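You operate a simulated robot arm through the tools that you are given. There is no shell and no other tool. Be economical: measure what you need, move in short steps, check, and stop when the job is done.

You are at the controls of a simulated two-armed robot. One attempt, no reset.

JOB
Pick up the blue brake block with one hand, pass it to the other hand and put it on the top of the red table.

The check looks at the end state, three seconds after you hand in, the way a careful person would. Anything else that was tipped, shoved, dropped, spilled or broken makes it a failure.

ROBOT AND FRAMES
Two 7-joint arms with two-finger parallel grippers on one trunk, on a base that drives. Base frame: it is fixed to the floor where the robot stands at the start and does not move with it; the origin is under the middle of the robot, x ahead of it, y to its left, z up. Lengths are in mm, angles in rad, forces in N, time in s.
The left shoulder is at the start at [62, 197, 1054], the right one opposite. With the tool pointing down near the work surface each hand reaches from about 320 to 720 mm from the robot's upright axis, wherever it stands, measured 20 degrees to its own side. Places, roughly: blue brake block (5x4x10 cm) [2800, 1300, 800]; top of the red table [3400, 4300, 800]. Payload 1.57 kg a hand.
The tool frame of a hand sits at the grasp point between the pads (the TCP): z along the fingers, y along the line on which they close. The tips reach 30 mm beyond it. The gripper opens to 110 mm. The fingers are 24 mm wide and 12 mm thick; the gripper's body (48 by 112 mm) begins 78 mm behind the TCP.
Orientation is that of the tool frame in the base frame, as a unit quaternion [x, y, z, w]. With the fingers straight down and closing along the base's y, the tool's x points along the base's -x, its y along +y and its z along -z.

CONTROLS
- The arms move only by the tool servo_tool. It takes "left_targets", "right_targets" or both (then of equal length, played together; a hand with none holds still); each is a list of rows, each a list of 7 numbers: the finger opening in mm, from 0 to 110, then the shift along the tool's x, y, z in mm, then the turn, a rotation vector about the tool's x, y, z in degrees. In form: [[hand, tx, ty, tz, wx, wy, wz], ...]. A call has 1 to 10 rows; each row shifts and turns the commanded pose from where the row before left it, along the tool's axes as they then stand. A row lasts 0.2 s, in which the tool goes at most 50 mm and 0.15 rad; a call with a longer step from one row to the next is refused whole, and so is a gripper value outside its range. A pose out of reach is approached as far as the arm can. The call stops where the force on the tool passes 40 N (or 10 N more than at its start, if that is more) or the arm is blocked; 0.2 s more then pass. The fingers move at their own pace (about 72 mm/s each) and stop on an object; they squeeze with about 41 N. The grip force told is the motor's: it shows also when the fingers shut on nothing. Time passes only in rows, and 0.2 s behind the last, so rows that do not move let the fingers close. The reply holds the time, the measured pose of the TCP, the force on the tool along the base axes, the opening and the grip force, in the units named above and with some noise, with the torque about the TCP (base axes, N m) and any sound that the robot's microphone picked up.
- Cameras (640 x 400 px; columns grow to the right, rows downward): "scene" is now at [130.8, -6.2, 1654.8]; the picture's right is [-0.04, -1.00, 0.00], its down [-0.65, 0.02, -0.76] and it looks along [0.76, -0.03, -0.65] (base axes); focal length 274 px, centre (320, 200). "left" rides on the left gripper at [70, -16, -141] in its tool frame; the picture's right is [0.23, 0.97, 0.00], its down [-0.85, 0.20, -0.48] and it looks along [-0.47, 0.11, 0.88] (tool axes); focal length 222 px, centre (320, 200). "right" rides on the right gripper at [70, 16, -141] in its tool frame; the picture's right is [-0.23, 0.97, 0.00], its down [-0.85, -0.20, -0.48] and it looks along [-0.47, -0.11, 0.88] (tool axes); focal length 222 px, centre (320, 200).
- capture(camera): a new picture of that camera. No time passes.
- raise_lower(by): slides the trunk up (or, below 0, down) by that many mm; the arms and the scene camera ride with it, the base frame stays. It gives what a move gives, with no picture.
- drive_base(legs): drives the robot by 1 to 6 legs, each [ahead, left, turn to the left] in mm, mm and rad, along the robot's own axes; the way and the turn of a leg run together, so that a leg with both is an arc; at most 1500 mm and 3.142 rad a leg. The arms and the cameras ride along, it lands a little off, and it stops where it bumps. It gives what a move gives.
- head_to(pan, tilt): turns the head with the scene camera to pan (to the left, within 1.501 rad either way) and tilt (down, from -0.506 to 1.204), counted from straight ahead of the robot. It gives what a move gives.
- pixel_to_xyz(camera, pixels): for up to 12 pixels [column, row] of the newest picture of that camera ("zoom" is the newest enlarged one), the place [x, y, z] in the base frame of the surface seen there, good to about 2 mm, but the place of the scene camera against the robot may be out by one fixed shift of up to 18 mm in any direction. No time passes.
- close_up(camera, box): a new picture of the part [left, top, right, bottom] of that camera's present view, enlarged. No time passes.
- close_job(): hands the job in; it is judged then, once.

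Go step by step. Measure first, check grasps and placings, and put right what went wrong. The budget is 90 turns and 72 pictures, counting those below and the enlarged ones. Unless the task says otherwise, let go and move clear before handing in, and close with one line.

The tools are called after "Call:" as name(argument=value, ...) on one line, values as JSON. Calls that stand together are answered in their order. servo_tool: Moves the arms, as the interface text tells. Its arguments: {"type":"object","properties":{"left_targets":{"type":"array","items":{"type":"array","items":{"type":"number"}}},"right_targets":{"type":"array","items":{"type":"array","items":{"type":"number"}}}},"required":[]} The other tools are called the same way: raise_lower (by) slides the trunk up or down; drive_base (legs) drives the base; head_to (pan, tilt) turns the head that bears the scene camera; capture (camera) takes a picture; pixel_to_xyz (camera, pixels) gives the place of the surface under pixels of a picture; close_up (camera, box) takes an enlarged picture of a part of a camera's view; close_job () hands the job in.

At the start:

```text
clock: 0.0
left_eef_pos: [565.2, 210.0, 1067.3]
left_ee_rot: [0.0, 1.0, 0.0, -0.001]
left_force: [0.3, 0.1, -0.5]
left_moment: [-0.02, -0.04, 0.01]
left_grip_width: 110.1
left_grasp_force: 0.0
right_eef_pos: [443.4, -181.3, 1073.5]
right_ee_rot: [0.0, 1.0, -0.001, -0.001]
right_force: [0.4, 0.5, -0.9]
right_moment: [0.01, 0.02, -0.02]
right_grip_width: 110.2
right_grasp_force: 0.2
trunk travel left (down, up): [-650.0, 340.0]
robot x, y, heading: [1.2, 1.1, -0.004]
head pan, tilt: [-0.035, 0.712]
```

scene: 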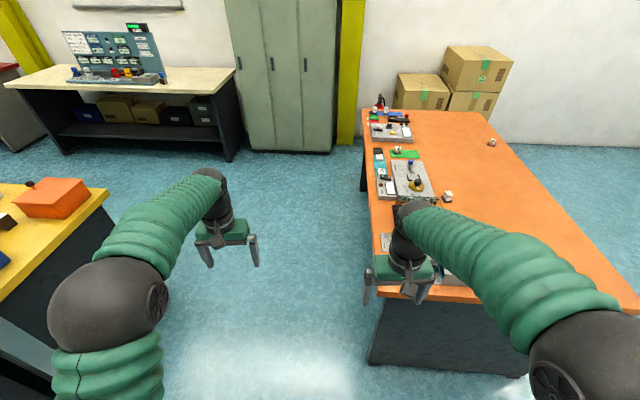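
right: 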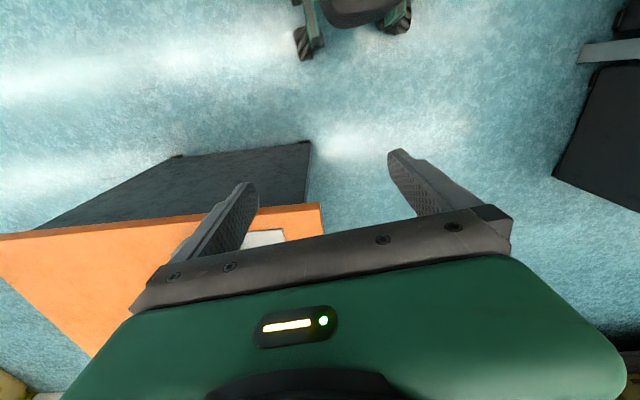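
left: 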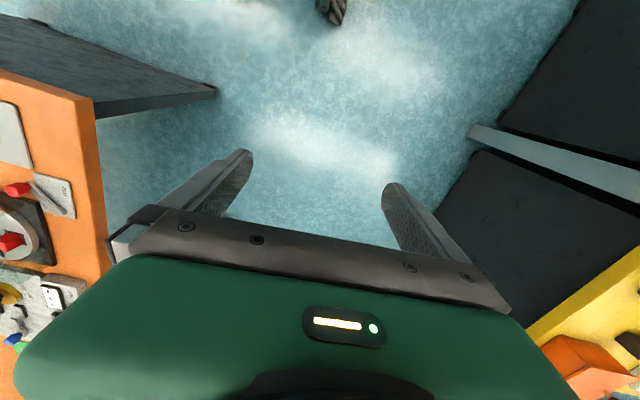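

The scene shows an orange table on the right, a beige bench at upper left (110,90) and a yellow table at the left. I'll measure these places and look further around.

Call:
pixel_to_xyz(camera="scene", pixels=[[20, 88], [220, 90], [232, 70], [90, 70], [100, 190], [30, 270], [368, 112], [380, 285], [470, 112], [635, 290], [235, 160], [330, 150]])

Call:
close_up(camera="scene", box=[0, 0, 260, 162])

Call:
head_to(pan=1.0, tilt=0.4)

Call:
capture(camera="scene")

```text
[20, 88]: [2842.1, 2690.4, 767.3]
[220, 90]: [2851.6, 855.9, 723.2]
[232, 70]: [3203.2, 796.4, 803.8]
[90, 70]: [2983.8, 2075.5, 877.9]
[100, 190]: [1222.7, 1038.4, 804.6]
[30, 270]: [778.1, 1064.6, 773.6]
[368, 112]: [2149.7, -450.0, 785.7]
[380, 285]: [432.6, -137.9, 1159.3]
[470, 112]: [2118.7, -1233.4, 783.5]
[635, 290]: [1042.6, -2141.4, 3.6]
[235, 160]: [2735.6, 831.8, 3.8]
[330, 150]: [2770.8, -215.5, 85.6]
```

```text
2.46 times, centred on (130, 81) of scene
```

zoom: 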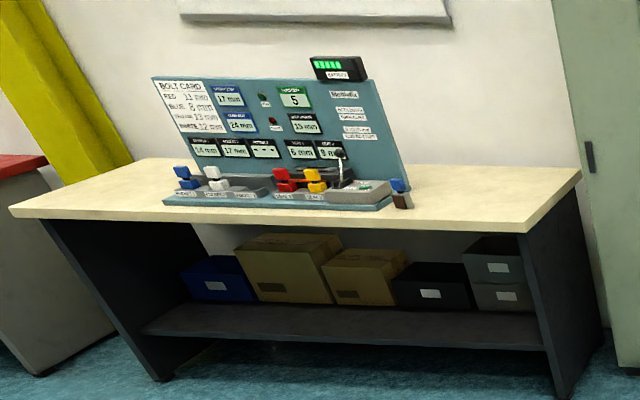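

```text
clock: 1.3
left_eef_pos: [564.8, 208.8, 1068.4]
left_ee_rot: [0.0, 1.0, -0.001, 0.0]
left_force: [-0.5, 0.1, 0.4]
left_moment: [0.02, 0.04, -0.03]
left_grip_width: 110.0
left_grasp_force: 0.1
right_eef_pos: [441.6, -180.1, 1074.8]
right_ee_rot: [0.001, 1.0, 0.0, 0.0]
right_force: [-0.9, -0.7, 1.1]
right_moment: [0.01, -0.01, -0.02]
right_grip_width: 110.2
right_grasp_force: 0.0
trunk travel left (down, up): [-650.0, 340.0]
robot x, y, heading: [0.7, -1.6, 0.006]
head pan, tilt: [1.0, 0.4]
```

```text
67 pictures are left
```

scene: 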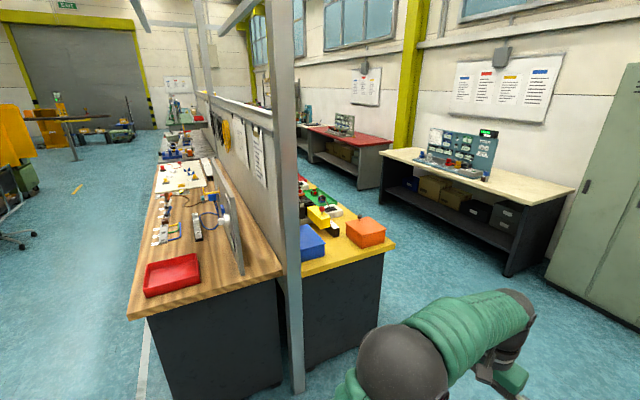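

The beige bench's front edge is at x≈2845, y 850–2700. A small blue thing stands near its end at zoom (400,192). The corridor between the orange table (y<-200) and the yellow one (y>1040) is free, so I'll shift left, drive ahead, and look again.

Call:
drive_base(legs=[[0, 350, 0], [1500, 0, 0], [0, 850, 0]])

Call:
head_to(pan=0.0, tilt=0.5)

Call:
capture(camera="scene")

```text
clock: 14.8
left_eef_pos: [2035.6, 1455.9, 1070.0]
left_ee_rot: [-0.023, 1.0, -0.001, 0.002]
left_force: [0.7, 0.7, -0.4]
left_moment: [-0.02, 0.03, 0.01]
left_grip_width: 109.8
left_grasp_force: 0.1
right_eef_pos: [1931.3, 1061.3, 1077.4]
right_ee_rot: [-0.023, 1.0, 0.0, 0.001]
right_force: [0.5, 0.2, -1.2]
right_moment: [-0.01, 0.01, 0.0]
right_grip_width: 110.0
right_grasp_force: 0.1
trunk travel left (down, up): [-650.0, 340.0]
robot x, y, heading: [1486.4, 1223.6, 0.044]
head pan, tilt: [1.0, 0.4]
stopped in leg 3: the robot was blocked; the commanded pose is now the measured one
```

```text
clock: 16.1
left_eef_pos: [2035.4, 1456.8, 1069.7]
left_ee_rot: [-0.024, 1.0, -0.001, 0.001]
left_force: [0.4, -0.4, 0.9]
left_moment: [-0.03, -0.01, 0.01]
left_grip_width: 110.0
left_grasp_force: 0.0
right_eef_pos: [1931.0, 1061.3, 1075.3]
right_ee_rot: [-0.025, 1.0, 0.0, 0.0]
right_force: [-0.9, 0.5, 0.2]
right_moment: [0.02, 0.01, -0.01]
right_grip_width: 109.8
right_grasp_force: 0.1
trunk travel left (down, up): [-650.0, 340.0]
robot x, y, heading: [1483.7, 1222.7, 0.046]
head pan, tilt: [0.0, 0.499]
```

```text
66 pictures are left
```

scene: 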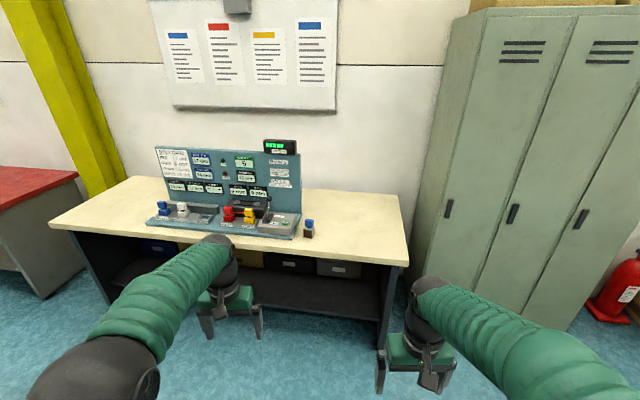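

The drive stopped at the end of leg 3, probably brushing the yellow table's end (base radius around 260 mm). The block is at (308,228), and I'll enlarge it and check the yellow table.

Call:
close_up(camera="scene", box=[220, 180, 348, 260])

Call:
pixel_to_xyz(camera="scene", pixels=[[308, 220], [308, 228], [308, 234], [290, 237], [298, 215], [60, 224], [400, 262], [395, 205], [285, 250], [150, 222], [282, 148], [20, 208]])

Call:
head_to(pan=1.5, tilt=0.9)

Call:
capture(camera="scene")

```text
5.00 times, centred on (284, 220) of scene
```

zoom: 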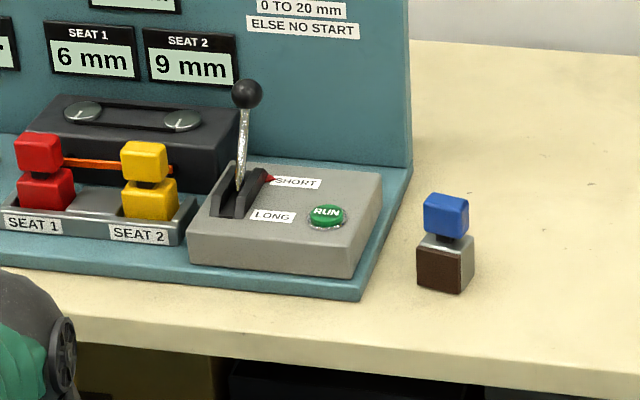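

```text
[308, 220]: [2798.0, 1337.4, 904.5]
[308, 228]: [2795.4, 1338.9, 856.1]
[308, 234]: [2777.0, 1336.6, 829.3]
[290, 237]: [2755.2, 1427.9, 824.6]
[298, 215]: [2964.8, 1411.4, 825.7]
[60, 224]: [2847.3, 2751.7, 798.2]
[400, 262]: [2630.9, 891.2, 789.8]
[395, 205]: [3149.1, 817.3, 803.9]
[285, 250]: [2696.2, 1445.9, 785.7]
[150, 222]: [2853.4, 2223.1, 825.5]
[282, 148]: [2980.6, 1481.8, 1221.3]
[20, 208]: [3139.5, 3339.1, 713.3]
```

```text
clock: 17.7
left_eef_pos: [2036.0, 1457.6, 1069.0]
left_ee_rot: [-0.024, 1.0, -0.001, 0.001]
left_force: [-0.2, 0.7, 0.2]
left_moment: [0.0, -0.02, -0.03]
left_grip_width: 109.9
left_grasp_force: 0.0
right_eef_pos: [1931.0, 1060.7, 1074.9]
right_ee_rot: [-0.023, 1.0, 0.0, 0.001]
right_force: [-0.3, 0.2, 0.3]
right_moment: [-0.05, -0.05, -0.03]
right_grip_width: 110.2
right_grasp_force: 0.0
trunk travel left (down, up): [-650.0, 340.0]
robot x, y, heading: [1486.1, 1218.8, 0.045]
head pan, tilt: [1.499, 0.901]
```

```text
64 pictures are left
```

scene: 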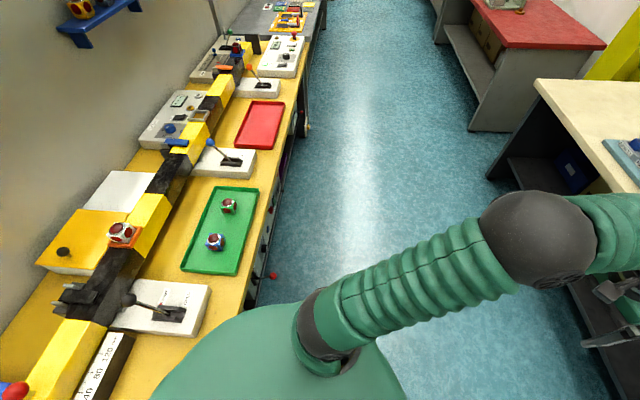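

The block stands upright at about (2795,1337), base z≈803 and top ≈905, with its blue cap above a grey and brown body. The yellow table looks undisturbed. I'll pull the left hand back and pitch it 45° for a body grasp, then drive up to the bench.

Call:
servo_tool(left_targets=[[110, 50, 0, 0, 0, 0, 0], [110, 50, 0, 0, 0, 0, 0], [110, 0, 0, 0, 0, -7.5, 0], [110, 0, 0, 0, 0, -7.5, 0], [110, 0, 0, 0, 0, -7.5, 0], [110, 0, 0, 0, 0, -7.5, 0], [110, 0, 0, 0, 0, -7.5, 0], [110, 0, 0, 0, 0, -7.5, 0]])

Call:
drive_base(legs=[[120, -40, 0], [610, 0, 0], [0, 0, -0.195]])

Call:
head_to(pan=0.25, tilt=0.85)

Call:
capture(camera="scene")

Call:
capture(camera="left")

```text
clock: 19.5
left_eef_pos: [1938.3, 1453.3, 1070.4]
left_ee_rot: [-0.022, 0.926, 0.009, 0.377]
left_force: [0.8, -0.6, 0.2]
left_moment: [0.0, 0.02, 0.01]
left_grip_width: 110.0
left_grasp_force: 0.1
right_eef_pos: [1931.7, 1061.2, 1075.6]
right_ee_rot: [-0.024, 1.0, 0.001, 0.0]
right_force: [-0.4, -0.2, -1.0]
right_moment: [0.0, 0.02, 0.04]
right_grip_width: 110.1
right_grasp_force: 0.1
trunk travel left (down, up): [-650.0, 340.0]
robot x, y, heading: [1483.2, 1217.5, 0.045]
head pan, tilt: [1.499, 0.901]
```

```text
clock: 24.5
left_eef_pos: [2698.4, 1361.9, 1071.8]
left_ee_rot: [0.065, 0.924, -0.027, 0.377]
left_force: [0.3, 0.2, 0.3]
left_moment: [-0.02, 0.02, 0.0]
left_grip_width: 110.0
left_grasp_force: 0.1
right_eef_pos: [2617.8, 978.8, 1077.8]
right_ee_rot: [0.07, 0.998, -0.001, 0.002]
right_force: [0.2, 0.1, 0.5]
right_moment: [0.01, 0.02, -0.02]
right_grip_width: 110.2
right_grasp_force: 0.0
trunk travel left (down, up): [-650.0, 340.0]
robot x, y, heading: [2206.1, 1218.9, -0.141]
head pan, tilt: [1.499, 0.901]
```

```text
clock: 25.9
left_eef_pos: [2696.8, 1360.9, 1071.7]
left_ee_rot: [0.065, 0.924, -0.026, 0.377]
left_force: [-1.0, 0.1, 0.2]
left_moment: [0.01, 0.01, -0.03]
left_grip_width: 110.0
left_grasp_force: 0.0
right_eef_pos: [2618.1, 978.5, 1078.2]
right_ee_rot: [0.07, 0.998, 0.0, 0.003]
right_force: [-0.4, 0.7, 0.7]
right_moment: [0.0, 0.06, 0.03]
right_grip_width: 110.0
right_grasp_force: 0.1
trunk travel left (down, up): [-650.0, 340.0]
robot x, y, heading: [2210.9, 1218.8, -0.143]
head pan, tilt: [0.25, 0.85]
```

```text
63 pictures are left
```

scene: 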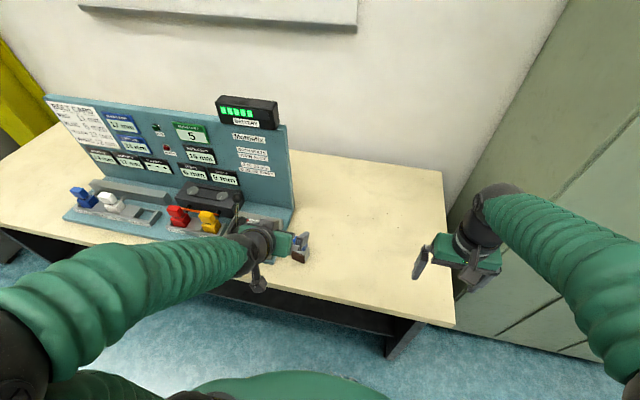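

```text
62 pictures are left
```

left: 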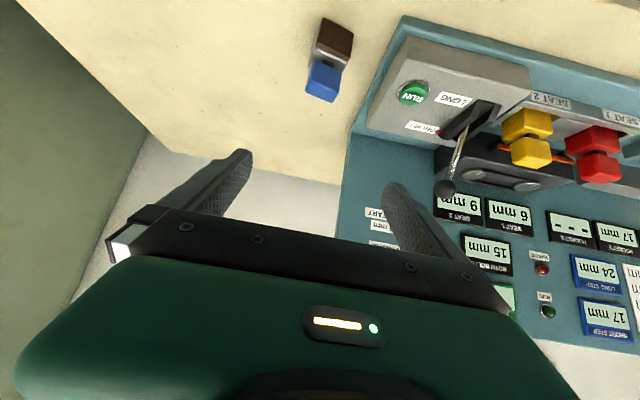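

The left wrist camera sees the block at (328,60) with the brown pad toward me. I'll enlarge and measure it there.

Call:
close_up(camera="left", box=[280, 10, 408, 110])

Call:
pixel_to_xyz(camera="left", pixels=[[311, 88], [334, 94], [316, 68], [340, 72], [326, 80], [320, 22], [352, 32], [334, 38], [345, 60], [330, 110], [300, 60], [375, 100]])

```text
4.00 times, centred on (344, 60) of left
```

zoom: 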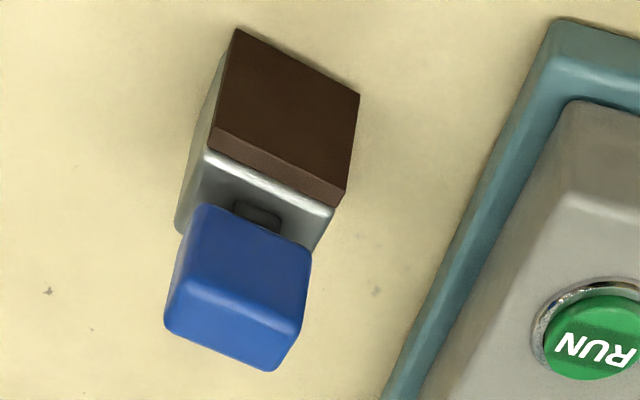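

```text
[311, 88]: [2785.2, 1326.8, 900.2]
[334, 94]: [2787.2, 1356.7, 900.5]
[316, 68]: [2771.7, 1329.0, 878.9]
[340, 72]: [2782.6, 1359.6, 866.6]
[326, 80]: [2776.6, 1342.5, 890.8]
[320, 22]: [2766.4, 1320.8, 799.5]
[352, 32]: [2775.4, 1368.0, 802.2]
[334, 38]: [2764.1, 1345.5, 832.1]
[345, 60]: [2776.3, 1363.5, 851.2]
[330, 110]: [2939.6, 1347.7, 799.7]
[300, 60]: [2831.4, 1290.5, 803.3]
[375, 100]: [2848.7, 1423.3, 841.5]
```

Measuring the block's corners in the zoom.

Call:
pixel_to_xyz(camera="zoom", pixels=[[240, 36], [354, 98], [216, 135], [340, 190], [214, 160], [328, 210], [185, 215], [318, 232], [180, 310], [275, 360], [225, 250], [260, 208]])

```text
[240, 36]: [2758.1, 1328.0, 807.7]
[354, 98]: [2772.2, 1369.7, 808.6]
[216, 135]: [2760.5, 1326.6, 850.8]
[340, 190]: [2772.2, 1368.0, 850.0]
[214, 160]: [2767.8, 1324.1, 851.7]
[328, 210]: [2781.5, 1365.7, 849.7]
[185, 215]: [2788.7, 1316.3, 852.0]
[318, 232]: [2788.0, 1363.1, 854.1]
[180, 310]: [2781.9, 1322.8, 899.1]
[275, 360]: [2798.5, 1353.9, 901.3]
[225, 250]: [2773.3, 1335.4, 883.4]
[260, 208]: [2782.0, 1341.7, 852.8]
```

The block's front face runs (2759,1327)→(2772,1369), so its heading is about -0.29 and its centre about (2784,1342). The body spans z 800–851 and the cap 862–902. I'll turn the left hand to that heading at a flatter pitch of about 30° and come down to a pre-grasp.

Call:
servo_tool(left_targets=[[110, 0, 0, 0, 5.95, 0, 6.05], [110, 0, 0, 0, 0, -7.85, 0], [110, 0, 0, 0, 0, -7.85, 0], [110, 32.5, 0, 18.75, 0, 0, 0], [110, 32.5, 0, 18.75, 0, 0, 0], [110, 32.5, 0, 18.75, 0, 0, 0], [110, 32.5, 0, 18.75, 0, 0, 0]])

Call:
capture(camera="left")

```text
clock: 27.6
left_eef_pos: [2745.1, 1374.3, 1042.0]
left_ee_rot: [0.125, 0.857, -0.073, 0.495]
left_force: [-0.3, -0.2, 0.2]
left_moment: [0.03, -0.03, 0.03]
left_grip_width: 109.9
left_grasp_force: 0.0
left hand out of reach, approached as far as the arm can: row 2, 3, 4, 5, 6, 7
right_eef_pos: [2617.6, 979.1, 1076.7]
right_ee_rot: [0.07, 0.998, 0.0, 0.002]
right_force: [-0.6, 0.5, -0.4]
right_moment: [0.04, 0.01, -0.01]
right_grip_width: 109.6
right_grasp_force: 0.1
trunk travel left (down, up): [-650.0, 340.0]
robot x, y, heading: [2211.0, 1217.9, -0.141]
head pan, tilt: [0.25, 0.85]
```

```text
60 pictures are left
```

left: 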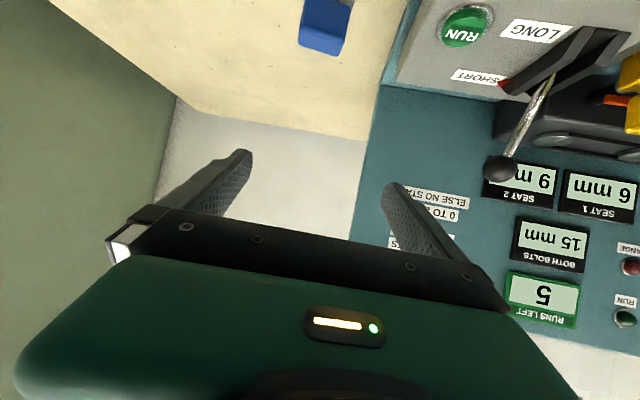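

The orientation is right (30° down, heading -0.29), but the fold is too tight, so the hand stands high and far out. I'll undo the descent, back the robot off and lower the trunk to suit.

Call:
servo_tool(left_targets=[[110, -32.5, 0, -18.75, 0, 0, 0], [110, -32.5, 0, -18.75, 0, 0, 0], [110, -32.5, 0, -18.75, 0, 0, 0], [110, -32.5, 0, -18.75, 0, 0, 0]])

Call:
drive_base(legs=[[-130, 0, 0]])

Call:
servo_tool(left_targets=[[110, -20, 0, 34.6, 0, 0, 0], [110, -20, 0, 34.6, 0, 0, 0], [110, -20, 0, 34.6, 0, 0, 0]])

```text
clock: 28.6
left_eef_pos: [2744.1, 1375.9, 1188.7]
left_ee_rot: [0.123, 0.856, -0.073, 0.496]
left_force: [0.0, 0.2, 0.3]
left_moment: [0.01, -0.01, 0.0]
left_grip_width: 109.9
left_grasp_force: 0.2
left hand out of reach, approached as far as the arm can: row 4
right_eef_pos: [2616.2, 979.8, 1078.6]
right_ee_rot: [0.069, 0.998, -0.001, 0.004]
right_force: [0.1, 0.4, 0.6]
right_moment: [-0.02, 0.02, 0.01]
right_grip_width: 109.8
right_grasp_force: 0.1
trunk travel left (down, up): [-650.0, 340.0]
robot x, y, heading: [2209.1, 1216.8, -0.143]
head pan, tilt: [0.25, 0.85]
```

```text
clock: 29.8
left_eef_pos: [2620.6, 1388.6, 1186.7]
left_ee_rot: [0.125, 0.857, -0.073, 0.495]
left_force: [0.1, -0.3, 0.6]
left_moment: [0.0, -0.03, 0.03]
left_grip_width: 110.0
left_grasp_force: 0.0
right_eef_pos: [2490.0, 995.1, 1075.4]
right_ee_rot: [0.07, 0.998, 0.0, 0.003]
right_force: [1.1, 0.4, 1.0]
right_moment: [-0.02, 0.01, 0.0]
right_grip_width: 110.2
right_grasp_force: 0.2
trunk travel left (down, up): [-650.0, 340.0]
robot x, y, heading: [2084.7, 1234.8, -0.145]
head pan, tilt: [0.25, 0.85]
```

```text
clock: 30.6
left_eef_pos: [2732.3, 1350.8, 1188.7]
left_ee_rot: [0.125, 0.856, -0.072, 0.496]
left_force: [-0.3, 0.3, -0.7]
left_moment: [-0.01, 0.0, -0.02]
left_grip_width: 109.9
left_grasp_force: 0.0
right_eef_pos: [2488.1, 991.8, 1077.8]
right_ee_rot: [0.07, 0.998, 0.002, 0.003]
right_force: [-0.3, -1.3, -0.4]
right_moment: [0.02, 0.01, -0.01]
right_grip_width: 110.0
right_grasp_force: 0.0
trunk travel left (down, up): [-650.0, 340.0]
robot x, y, heading: [2084.4, 1233.7, -0.141]
head pan, tilt: [0.25, 0.85]
```

The commanded pose follows the measured one, so I'm now at (2732,1351,1189), which is reachable. I'll go straight down to test the reach.

Call:
servo_tool(left_targets=[[110, 34.6, 0, 20, 0, 0, 0], [110, 34.6, 0, 20, 0, 0, 0], [110, 34.6, 0, 20, 0, 0, 0], [110, 34.6, 0, 20, 0, 0, 0], [110, 34.6, 0, 20, 0, 0, 0]])

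```text
clock: 31.8
left_eef_pos: [2735.2, 1355.3, 987.3]
left_ee_rot: [0.125, 0.857, -0.072, 0.495]
left_force: [0.0, 0.0, 0.5]
left_moment: [0.0, 0.02, -0.01]
left_grip_width: 110.0
left_grasp_force: 0.0
right_eef_pos: [2489.9, 995.4, 1077.6]
right_ee_rot: [0.07, 0.998, 0.0, 0.002]
right_force: [0.3, 0.0, -1.0]
right_moment: [-0.01, 0.03, 0.02]
right_grip_width: 110.2
right_grasp_force: 0.0
trunk travel left (down, up): [-650.0, 340.0]
robot x, y, heading: [2080.2, 1237.0, -0.142]
head pan, tilt: [0.25, 0.85]
```

That reaches. Next I'll move back 44 mm and down 98 mm to the pre-grasp, then look.

Call:
servo_tool(left_targets=[[110, 22, 0, -38, 0, 0, 0], [110, 42, 0, 24.5, 0, 0, 0], [110, 42, 0, 24.5, 0, 0, 0], [110, 0, 0, 0, 0, 0, 0]])

Call:
capture(camera="left")

Call:
capture(camera="scene")

```text
clock: 32.8
left_eef_pos: [2687.5, 1367.3, 891.5]
left_ee_rot: [0.125, 0.855, -0.073, 0.497]
left_force: [0.3, 0.8, 0.4]
left_moment: [-0.02, -0.01, 0.0]
left_grip_width: 110.1
left_grasp_force: 0.0
right_eef_pos: [2486.9, 995.9, 1078.9]
right_ee_rot: [0.07, 0.998, -0.001, 0.004]
right_force: [-0.7, 0.3, -0.7]
right_moment: [-0.01, 0.05, 0.04]
right_grip_width: 109.7
right_grasp_force: 0.0
trunk travel left (down, up): [-650.0, 340.0]
robot x, y, heading: [2083.4, 1235.6, -0.144]
head pan, tilt: [0.25, 0.85]
```

```text
59 pictures are left
```

left: 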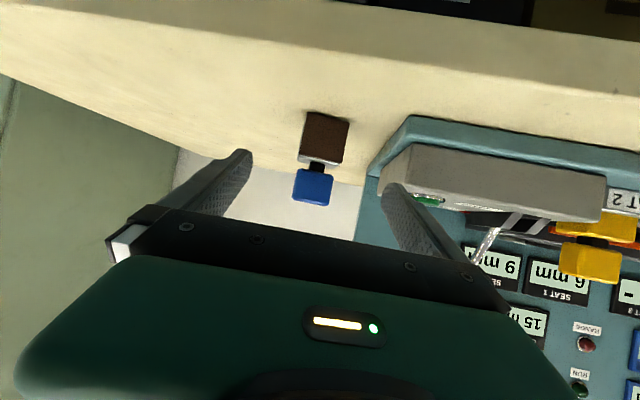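

```text
58 pictures are left
```

scene: 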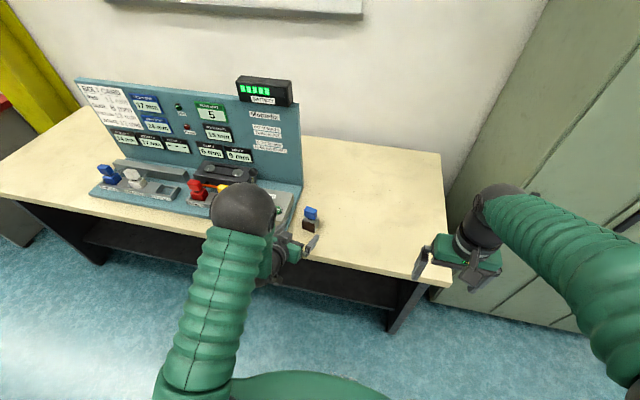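

The right-hand-of-image finger passes near the console (410,150). I'll measure the clearance to the block and console corners.

Call:
pixel_to_xyz(camera="left", pixels=[[308, 116], [346, 122], [301, 155], [341, 163], [300, 175], [327, 203], [376, 170], [408, 120], [392, 170], [414, 146], [310, 198], [331, 178]])

Call:
close_up(camera="left", box=[230, 90, 422, 210])

```text
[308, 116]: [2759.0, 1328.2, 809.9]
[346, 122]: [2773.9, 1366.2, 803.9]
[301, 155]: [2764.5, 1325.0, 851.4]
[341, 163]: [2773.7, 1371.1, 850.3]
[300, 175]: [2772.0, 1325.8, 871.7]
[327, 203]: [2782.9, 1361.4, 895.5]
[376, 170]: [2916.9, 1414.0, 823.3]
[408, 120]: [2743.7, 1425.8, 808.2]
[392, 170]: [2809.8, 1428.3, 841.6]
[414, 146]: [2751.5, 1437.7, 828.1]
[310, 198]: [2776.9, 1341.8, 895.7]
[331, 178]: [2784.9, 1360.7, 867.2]
```

```text
3.33 times, centred on (326, 150) of left
```

zoom: 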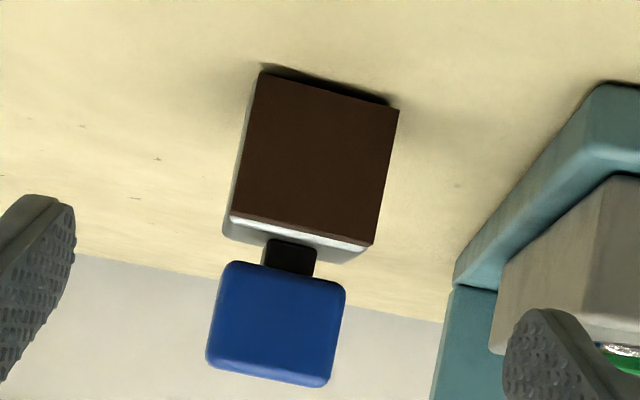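

The centre is about (2786,1343), so in tool axes the shift is about x 1.5, y 4.5, z 117. With the opening at 84 mm it clears the console corner, so I'll advance and check before closing.

Call:
servo_tool(left_targets=[[84, 1.5, 4.5, 0, 0, 0, 0], [84, 0, 0, 30, 0, 0, 0], [84, 0, 0, 30, 0, 0, 0], [84, 0, 0, 30, 0, 0, 0], [84, 0, 0, 26, 0, 0, 0]])

Call:
capture(camera="left")

```text
clock: 34.0
left_eef_pos: [2792.0, 1342.4, 831.4]
left_ee_rot: [0.125, 0.856, -0.073, 0.496]
left_force: [-0.1, 0.7, 0.1]
left_moment: [-0.01, 0.0, 0.0]
left_grip_width: 84.1
left_grasp_force: 0.0
right_eef_pos: [2489.3, 995.3, 1078.8]
right_ee_rot: [0.071, 0.997, 0.0, 0.003]
right_force: [1.3, 0.3, 0.1]
right_moment: [0.01, -0.03, 0.03]
right_grip_width: 109.9
right_grasp_force: 0.0
trunk travel left (down, up): [-650.0, 340.0]
robot x, y, heading: [2080.6, 1237.9, -0.145]
head pan, tilt: [0.25, 0.85]
```

```text
56 pictures are left
```

left: 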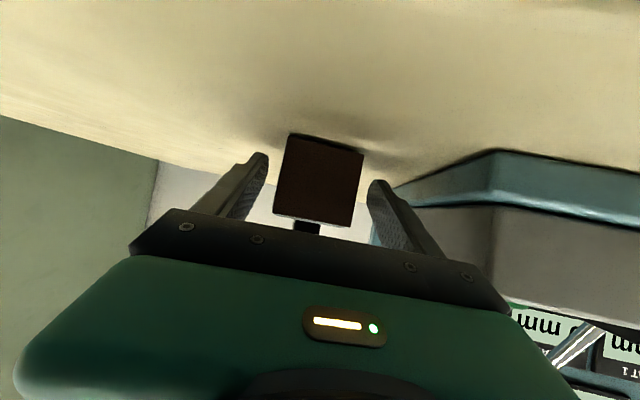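

The block sits centred between the fingers at (320,185), so I'll close and let the fingers settle.

Call:
servo_tool(left_targets=[[30, 0, 0, 0, 0, 0, 0], [30, 0, 0, 0, 0, 0, 0], [30, 0, 0, 0, 0, 0, 0], [30, 0, 0, 0, 0, 0, 0]])

Call:
servo_tool(left_targets=[[30, -17.3, 0, -10, 0, 0, 0], [30, -34.6, 0, -20, 0, 0, 0], [30, -34.6, 0, -20, 0, 0, 0], [30, -34.6, 0, -20, 0, 0, 0], [30, -34.6, 0, -20, 0, 0, 0]])

Call:
capture(camera="left")

```text
clock: 35.0
left_eef_pos: [2790.3, 1341.7, 831.6]
left_ee_rot: [0.125, 0.856, -0.073, 0.496]
left_force: [-0.3, -1.1, -0.1]
left_moment: [-0.03, -0.02, -0.01]
left_grip_width: 49.4
left_grasp_force: 40.6
right_eef_pos: [2487.9, 993.6, 1077.4]
right_ee_rot: [0.07, 0.998, 0.0, 0.003]
right_force: [-0.7, 1.0, 0.2]
right_moment: [0.01, -0.01, 0.01]
right_grip_width: 110.0
right_grasp_force: 0.0
trunk travel left (down, up): [-650.0, 340.0]
robot x, y, heading: [2082.2, 1236.4, -0.141]
head pan, tilt: [0.25, 0.85]
```

```text
clock: 36.2
left_eef_pos: [2785.8, 1346.1, 1013.8]
left_ee_rot: [0.125, 0.856, -0.073, 0.496]
left_force: [-1.1, 0.2, -3.0]
left_moment: [0.0, 0.0, -0.01]
left_grip_width: 49.6
left_grasp_force: 41.6
right_eef_pos: [2488.2, 995.1, 1078.0]
right_ee_rot: [0.071, 0.997, 0.0, 0.003]
right_force: [0.7, 0.4, -0.4]
right_moment: [-0.02, -0.03, 0.01]
right_grip_width: 110.1
right_grasp_force: 0.0
trunk travel left (down, up): [-650.0, 340.0]
robot x, y, heading: [2084.6, 1233.9, -0.144]
head pan, tilt: [0.25, 0.85]
```

```text
55 pictures are left
```

left: 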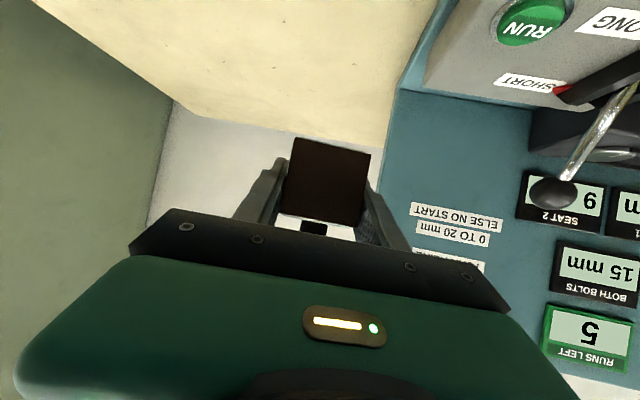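

It is held at 49 mm opening with 41 N and about 3 N of weight. I'll back off into the open aisle before handing over.

Call:
drive_base(legs=[[-350, 0, 0]])

Call:
capture(camera="scene")

```text
clock: 38.5
left_eef_pos: [2451.4, 1396.6, 1012.2]
left_ee_rot: [0.124, 0.857, -0.072, 0.496]
left_force: [0.4, -0.2, -2.7]
left_moment: [0.03, 0.01, 0.0]
left_grip_width: 49.8
left_grasp_force: 41.2
right_eef_pos: [2153.3, 1043.8, 1076.8]
right_ee_rot: [0.069, 0.998, 0.0, 0.003]
right_force: [0.1, 0.4, -0.8]
right_moment: [0.0, 0.0, 0.03]
right_grip_width: 110.0
right_grasp_force: 0.1
trunk travel left (down, up): [-650.0, 340.0]
robot x, y, heading: [1742.5, 1280.0, -0.136]
head pan, tilt: [0.25, 0.85]
```

```text
54 pictures are left
```

scene: 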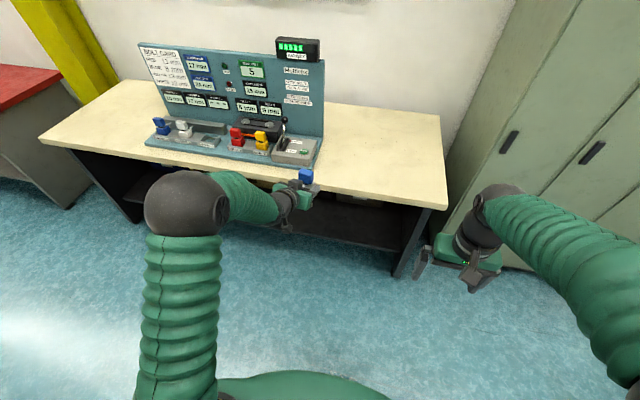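

The block is held upright with the cap at (306,177). I'll bring the left hand in front of the trunk at about (2345,1256,940).

Call:
servo_tool(left_targets=[[30, 18.5, -33.1, -3.5, 0, 0, 0], [30, 18.5, -33.1, -3.5, 0, 0, 0], [30, 18.5, -33.1, -3.5, 0, 0, 0], [30, 18.5, -33.1, -3.5, 0, 0, 0], [30, 18.5, -33.1, -3.5, 0, 0, 0]])

Call:
head_to(pan=0.0, tilt=0.85)

Call:
capture(camera="scene")

Call:
capture(camera="right")

```text
clock: 39.7
left_eef_pos: [2344.9, 1253.8, 943.2]
left_ee_rot: [0.124, 0.856, -0.07, 0.497]
left_force: [-0.1, -0.6, -3.0]
left_moment: [0.05, -0.01, 0.0]
left_grip_width: 49.4
left_grasp_force: 41.0
right_eef_pos: [2150.1, 1042.6, 1079.1]
right_ee_rot: [0.068, 0.998, 0.0, 0.003]
right_force: [-0.4, -1.6, 0.0]
right_moment: [0.02, 0.0, 0.0]
right_grip_width: 109.8
right_grasp_force: 0.1
trunk travel left (down, up): [-650.0, 340.0]
robot x, y, heading: [1741.8, 1283.7, -0.137]
head pan, tilt: [0.25, 0.85]
```

```text
clock: 40.4
left_eef_pos: [2344.5, 1253.9, 940.9]
left_ee_rot: [0.123, 0.856, -0.071, 0.497]
left_force: [0.2, -0.4, -3.2]
left_moment: [-0.01, -0.02, 0.02]
left_grip_width: 49.9
left_grasp_force: 40.8
right_eef_pos: [2150.7, 1044.2, 1077.0]
right_ee_rot: [0.069, 0.998, 0.0, 0.004]
right_force: [-0.4, 0.9, -0.4]
right_moment: [0.0, 0.01, -0.01]
right_grip_width: 109.8
right_grasp_force: 0.0
trunk travel left (down, up): [-650.0, 340.0]
robot x, y, heading: [1745.4, 1283.8, -0.14]
head pan, tilt: [0.0, 0.85]
```

```text
53 pictures are left
```

scene: 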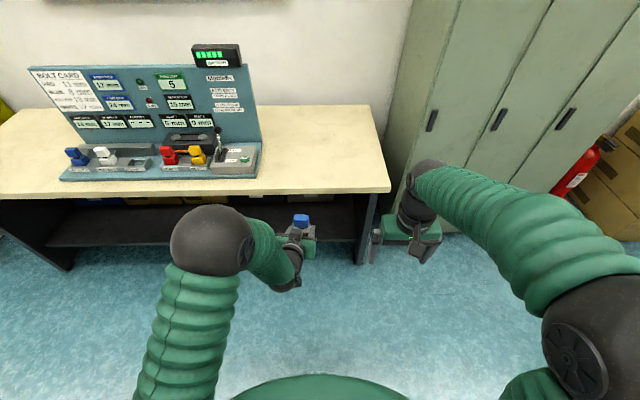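

```text
52 pictures are left
```

right: 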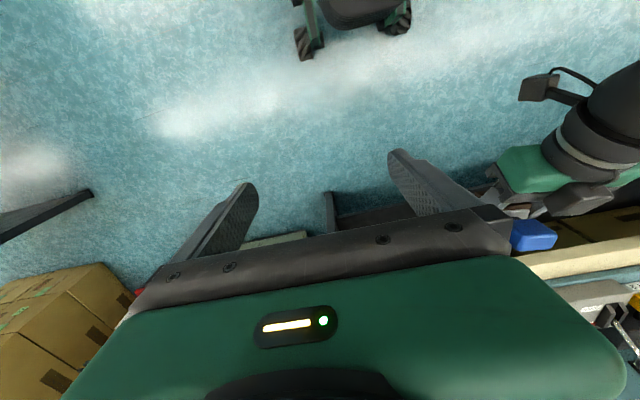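

The cap centre should be near (2340,1255,992). I'll yaw the right hand to match the block and bring it above.

Call:
servo_tool(right_targets=[[110, 0, 0, -30, 0, 0, 8.3], [110, -20.3, 42.7, 0, 0, 0, 0], [110, -20.3, 42.7, 0, 0, 0, 0], [110, -20.3, 42.7, 0, 0, 0, 0], [110, -20.3, 42.7, 0, 0, 0, 0]])

Call:
capture(camera="right")

Call:
capture(camera="scene")

```text
clock: 41.6
left_eef_pos: [2348.0, 1255.7, 939.7]
left_ee_rot: [0.124, 0.856, -0.073, 0.496]
left_force: [0.4, 0.8, -3.3]
left_moment: [-0.03, -0.02, 0.02]
left_grip_width: 49.9
left_grasp_force: 40.7
right_eef_pos: [2272.9, 1183.8, 1106.7]
right_ee_rot: [0.141, 0.99, -0.001, 0.003]
right_force: [-0.4, -0.5, -0.3]
right_moment: [0.03, 0.03, 0.02]
right_grip_width: 110.1
right_grasp_force: 0.1
trunk travel left (down, up): [-650.0, 340.0]
robot x, y, heading: [1744.1, 1284.6, -0.142]
head pan, tilt: [0.0, 0.85]
```

```text
51 pictures are left
```

right: 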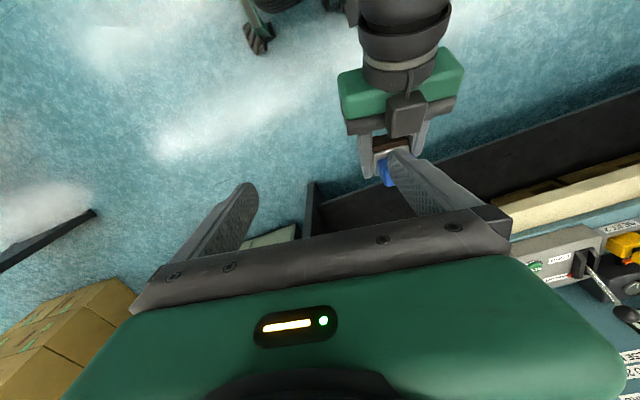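

```text
50 pictures are left
```

scene: 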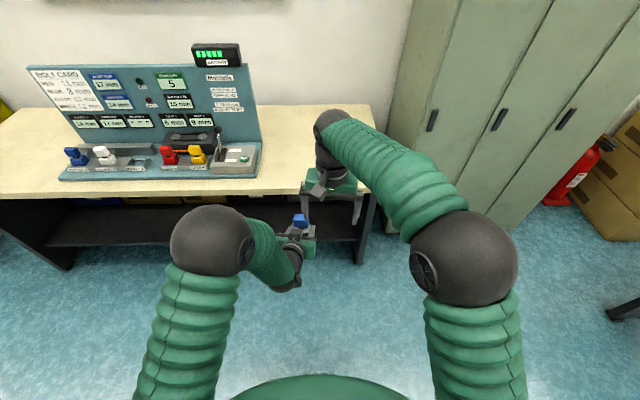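

The cap shows at (387,172) beside the right hand's finger, with a box on the left gripper at (405,115). I'll measure both.

Call:
pixel_to_xyz(camera="right", pixels=[[384, 172], [388, 182], [384, 145], [378, 150], [405, 105], [405, 130], [365, 150], [425, 140], [400, 50], [355, 125]])

Call:
close_up(camera="right", box=[320, 60, 480, 210])

```text
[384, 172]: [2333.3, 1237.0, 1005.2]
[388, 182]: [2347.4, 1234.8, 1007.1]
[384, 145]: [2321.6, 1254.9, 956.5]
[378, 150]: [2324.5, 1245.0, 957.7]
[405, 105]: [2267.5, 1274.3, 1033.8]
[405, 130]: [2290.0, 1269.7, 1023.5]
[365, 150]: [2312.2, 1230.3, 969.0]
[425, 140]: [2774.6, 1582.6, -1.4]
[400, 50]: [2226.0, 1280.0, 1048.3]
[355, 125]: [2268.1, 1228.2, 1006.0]
```

```text
2.67 times, centred on (400, 135) of right
```

zoom: 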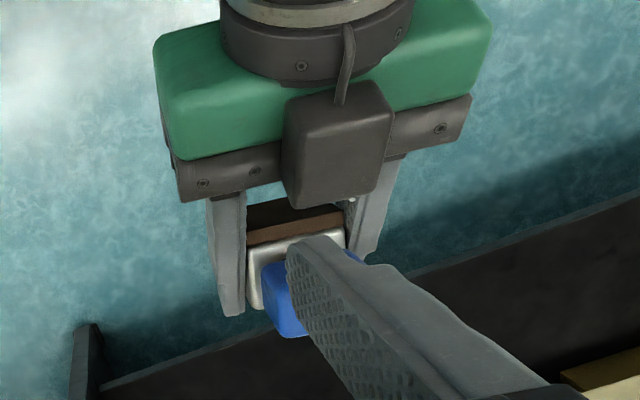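

The cap is centred laterally on the left TCP, so I'll move the right hand over (2346,1255) and check from above.

Call:
servo_tool(right_targets=[[90, -17, 30, 0, 0, 0, 0], [90, -17, 30, 0, 0, 0, 0], [90, -16.5, 29.2, 0, 0, 0, 0], [90, 0, 0, 30, 0, 0, 0]])

Call:
capture(camera="right")

```text
clock: 42.6
left_eef_pos: [2345.4, 1255.2, 941.5]
left_ee_rot: [0.125, 0.855, -0.074, 0.497]
left_force: [0.4, -0.3, -2.3]
left_moment: [-0.01, -0.01, -0.01]
left_grip_width: 49.7
left_grasp_force: 41.1
right_eef_pos: [2349.2, 1259.7, 1080.3]
right_ee_rot: [0.141, 0.99, 0.0, 0.003]
right_force: [0.8, 0.7, -0.5]
right_moment: [0.01, -0.02, 0.01]
right_grip_width: 89.9
right_grasp_force: 0.1
trunk travel left (down, up): [-650.0, 340.0]
robot x, y, heading: [1745.3, 1283.3, -0.136]
head pan, tilt: [0.0, 0.85]
```

```text
48 pictures are left
```

right: 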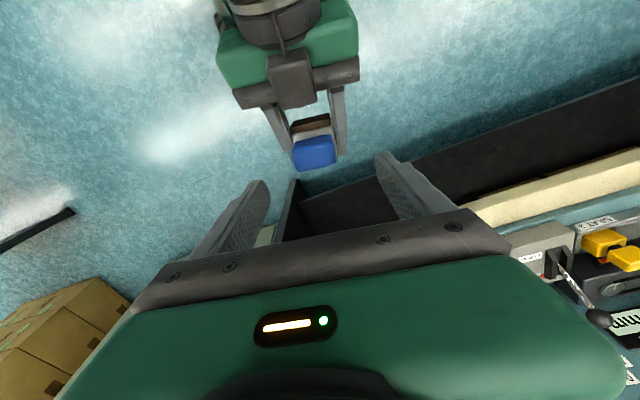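

Now the cap is fully visible at (314,150), so I'll measure its corners.

Call:
close_up(camera="right", box=[256, 90, 384, 190])

Call:
pixel_to_xyz(camera="right", pixels=[[296, 145], [330, 137], [298, 168], [335, 160], [315, 150], [314, 142], [325, 128], [300, 132]])

```text
4.00 times, centred on (320, 140) of right
```

zoom: 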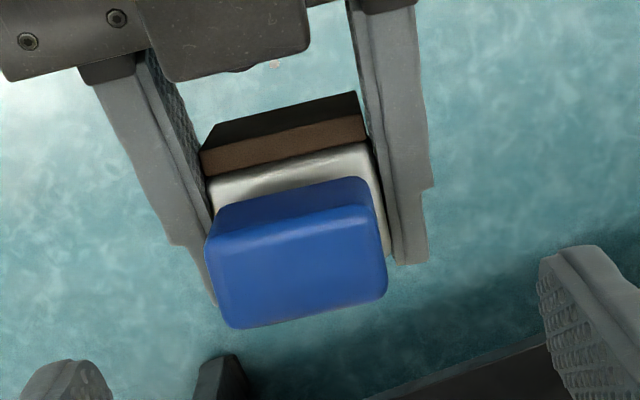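

```text
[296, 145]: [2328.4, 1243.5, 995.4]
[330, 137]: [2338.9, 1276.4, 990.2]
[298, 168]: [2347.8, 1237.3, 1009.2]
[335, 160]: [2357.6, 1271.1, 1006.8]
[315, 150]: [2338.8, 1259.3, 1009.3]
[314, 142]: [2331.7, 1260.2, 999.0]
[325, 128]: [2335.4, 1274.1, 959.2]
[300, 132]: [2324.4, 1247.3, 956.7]
```

The cap's top spans forward -14…+10 and lateral ±20 about the left TCP, with its top at z≈1010. A small correction (x +3, y -4) and then 77 mm down to straddle it.

Call:
servo_tool(right_targets=[[84, 3.3, -4.3, 0, 0, 0, 0], [84, 0, 0, 26, 0, 0, 0], [84, 0, 0, 26, 0, 0, 0], [84, 0, 0, 25, 0, 0, 0]])

Call:
capture(camera="right")

Call:
close_up(camera="scene", box=[220, 120, 380, 320])

```text
clock: 43.6
left_eef_pos: [2345.5, 1255.4, 941.5]
left_ee_rot: [0.124, 0.856, -0.072, 0.497]
left_force: [-0.4, 0.2, -2.9]
left_moment: [-0.03, -0.03, 0.01]
left_grip_width: 49.7
left_grasp_force: 40.8
right_eef_pos: [2344.7, 1254.5, 1004.5]
right_ee_rot: [0.141, 0.99, 0.0, 0.004]
right_force: [-0.8, 0.1, 1.5]
right_moment: [0.0, 0.01, 0.0]
right_grip_width: 84.1
right_grasp_force: 0.1
trunk travel left (down, up): [-650.0, 340.0]
robot x, y, heading: [1745.0, 1282.7, -0.14]
head pan, tilt: [0.0, 0.85]
```

```text
46 pictures are left
```

right: 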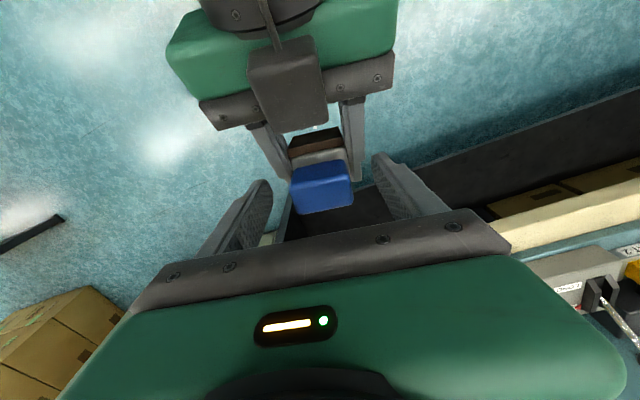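

```text
2.00 times, centred on (300, 220) of scene
```

zoom: 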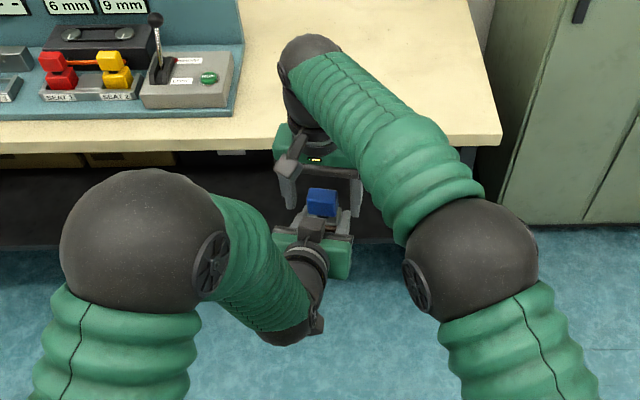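

The right TCP projects to pixel (321,193), which is on the cap (322,188), so I'll close the right fingers.

Call:
servo_tool(right_targets=[[25, 0, 0, 0, 0, 0, 0], [25, 0, 0, 0, 0, 0, 0], [25, 0, 0, 0, 0, 0, 0], [25, 0, 0, 0, 0, 0, 0]])

Call:
capture(camera="right")

```text
clock: 44.6
left_eef_pos: [2345.2, 1254.6, 941.7]
left_ee_rot: [0.124, 0.856, -0.072, 0.497]
left_force: [-2.5, -4.3, -1.5]
left_moment: [0.49, -0.07, 0.42]
left_grip_width: 49.5
left_grasp_force: 40.7
right_eef_pos: [2345.0, 1253.9, 1004.9]
right_ee_rot: [0.14, 0.99, 0.001, 0.003]
right_force: [3.1, 4.2, -0.2]
right_moment: [-0.24, -0.12, -0.39]
right_grip_width: 43.8
right_grasp_force: 41.0
trunk travel left (down, up): [-650.0, 340.0]
robot x, y, heading: [1746.8, 1285.4, -0.136]
head pan, tilt: [0.0, 0.85]
```

```text
44 pictures are left
```

right: 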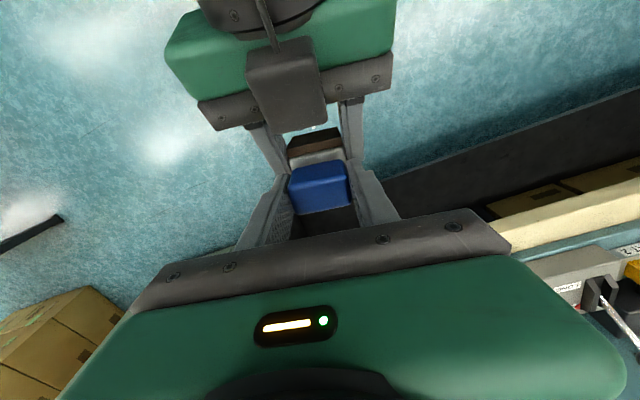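

The right hand holds the cap (43.8 mm, 41 N), so I'll open the left and draw it back along its own axis.

Call:
servo_tool(left_targets=[[90, 0, 0, 0, 0, 0, 0], [90, 0, 0, 0, 0, 0, 0], [90, 0, 0, 0, 0, 0, 0], [90, 0, 0, -30, 0, 0, 0], [90, 0, 0, -30, 0, 0, 0]])

Call:
capture(camera="right")

Call:
capture(camera="left")

```text
clock: 45.8
left_eef_pos: [2294.2, 1271.2, 973.1]
left_ee_rot: [0.123, 0.856, -0.072, 0.497]
left_force: [-0.3, -0.2, 0.1]
left_moment: [0.02, 0.0, -0.02]
left_grip_width: 90.0
left_grasp_force: 0.0
right_eef_pos: [2342.8, 1255.6, 1006.2]
right_ee_rot: [0.141, 0.99, -0.001, 0.004]
right_force: [0.0, 0.2, 1.1]
right_moment: [-0.02, -0.02, 0.01]
right_grip_width: 43.9
right_grasp_force: 40.5
trunk travel left (down, up): [-650.0, 340.0]
robot x, y, heading: [1745.3, 1281.1, -0.137]
head pan, tilt: [0.0, 0.85]
```

```text
43 pictures are left
```

right: 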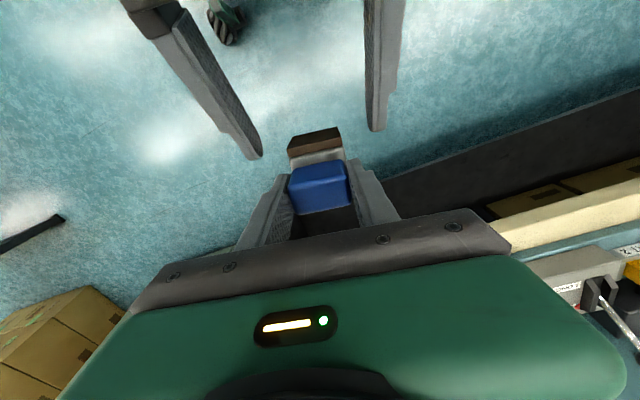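

```text
42 pictures are left
```

left: 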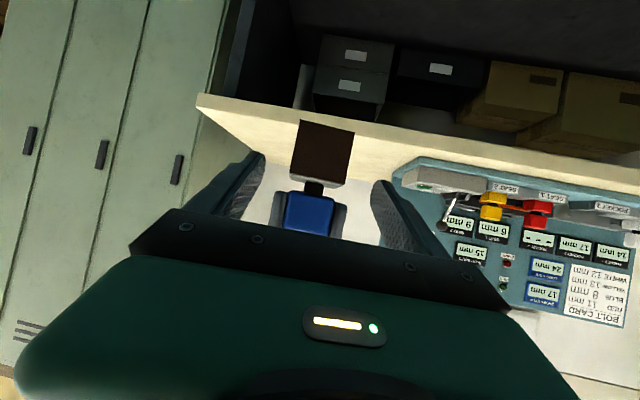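

The block hangs only from the right hand now. I'll take the left hand further back and off to the left.

Call:
servo_tool(left_targets=[[90, 0, 0, -35, 0, 0, 0], [90, 0, 0, -35, 0, 0, 0], [90, 0, 40, -10, 0, 0, 0], [90, 0, 45, 0, 0, 0, 0], [90, 0, 45, 0, 0, 0, 0], [90, 0, 45, 0, 0, 0, 0], [90, 0, 45, 0, 0, 0, 0]])

Call:
head_to(pan=1.2, tilt=0.5)

Call:
capture(camera="scene")

```text
clock: 47.4
left_eef_pos: [2315.3, 1489.5, 1011.1]
left_ee_rot: [0.123, 0.856, -0.073, 0.497]
left_force: [0.1, -0.2, 0.8]
left_moment: [-0.02, -0.01, -0.02]
left_grip_width: 89.9
left_grasp_force: 0.1
left hand out of reach, approached as far as the arm can: row 2, 3
right_eef_pos: [2344.6, 1257.6, 1003.9]
right_ee_rot: [0.141, 0.99, -0.001, 0.004]
right_force: [0.4, 0.1, -2.4]
right_moment: [-0.02, -0.01, 0.04]
right_grip_width: 43.8
right_grasp_force: 41.0
trunk travel left (down, up): [-650.0, 340.0]
robot x, y, heading: [1741.8, 1283.9, -0.136]
head pan, tilt: [0.0, 0.85]
```

```text
clock: 48.8
left_eef_pos: [2316.5, 1487.5, 1011.5]
left_ee_rot: [0.123, 0.856, -0.072, 0.498]
left_force: [-0.5, -0.1, 0.5]
left_moment: [0.01, -0.01, 0.03]
left_grip_width: 90.1
left_grasp_force: 0.1
right_eef_pos: [2343.9, 1255.1, 1005.2]
right_ee_rot: [0.141, 0.99, 0.0, 0.004]
right_force: [-0.7, 0.2, -3.6]
right_moment: [-0.05, 0.02, 0.0]
right_grip_width: 43.8
right_grasp_force: 41.1
trunk travel left (down, up): [-650.0, 340.0]
robot x, y, heading: [1744.8, 1282.4, -0.138]
head pan, tilt: [1.201, 0.499]
```

```text
41 pictures are left
```

scene: 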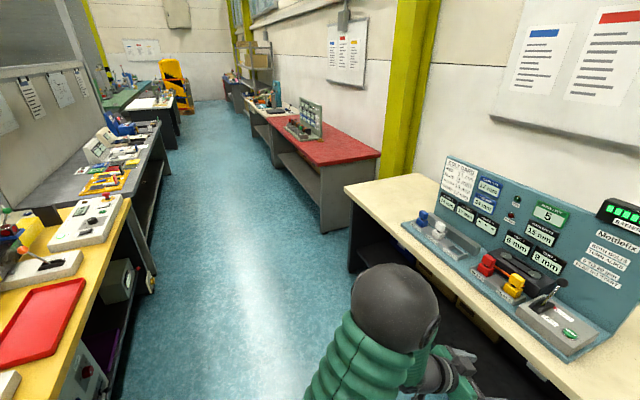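

The red table is at (330,145), with a panel stand on its far part. I'll measure it and the aisle edges.

Call:
pixel_to_xyz(camera="scene", pixels=[[318, 168], [378, 155], [366, 122], [272, 128], [330, 150], [300, 133], [320, 135], [345, 130], [110, 250], [150, 290], [320, 225], [170, 130]])

Call:
close_up(camera="scene", box=[230, 80, 390, 180])

```text
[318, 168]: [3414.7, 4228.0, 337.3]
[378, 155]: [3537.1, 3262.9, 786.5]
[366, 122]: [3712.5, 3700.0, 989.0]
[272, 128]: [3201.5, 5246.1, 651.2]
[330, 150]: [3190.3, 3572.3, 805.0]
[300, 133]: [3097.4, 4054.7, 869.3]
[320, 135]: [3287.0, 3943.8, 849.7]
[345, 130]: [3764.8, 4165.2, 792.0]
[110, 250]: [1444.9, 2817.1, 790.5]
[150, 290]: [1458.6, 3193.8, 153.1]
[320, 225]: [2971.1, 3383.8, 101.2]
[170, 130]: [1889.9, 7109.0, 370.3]
```

```text
4.00 times, centred on (310, 130) of scene
```

zoom: 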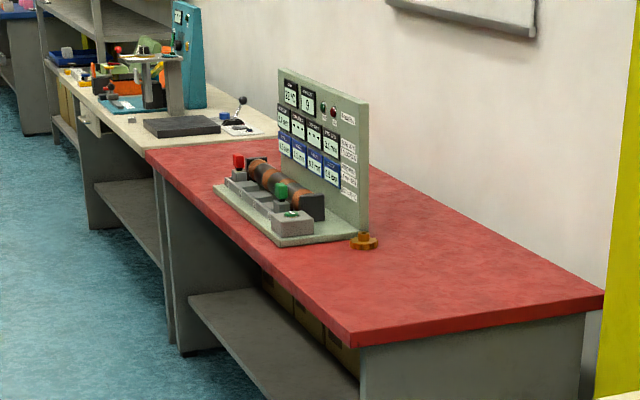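

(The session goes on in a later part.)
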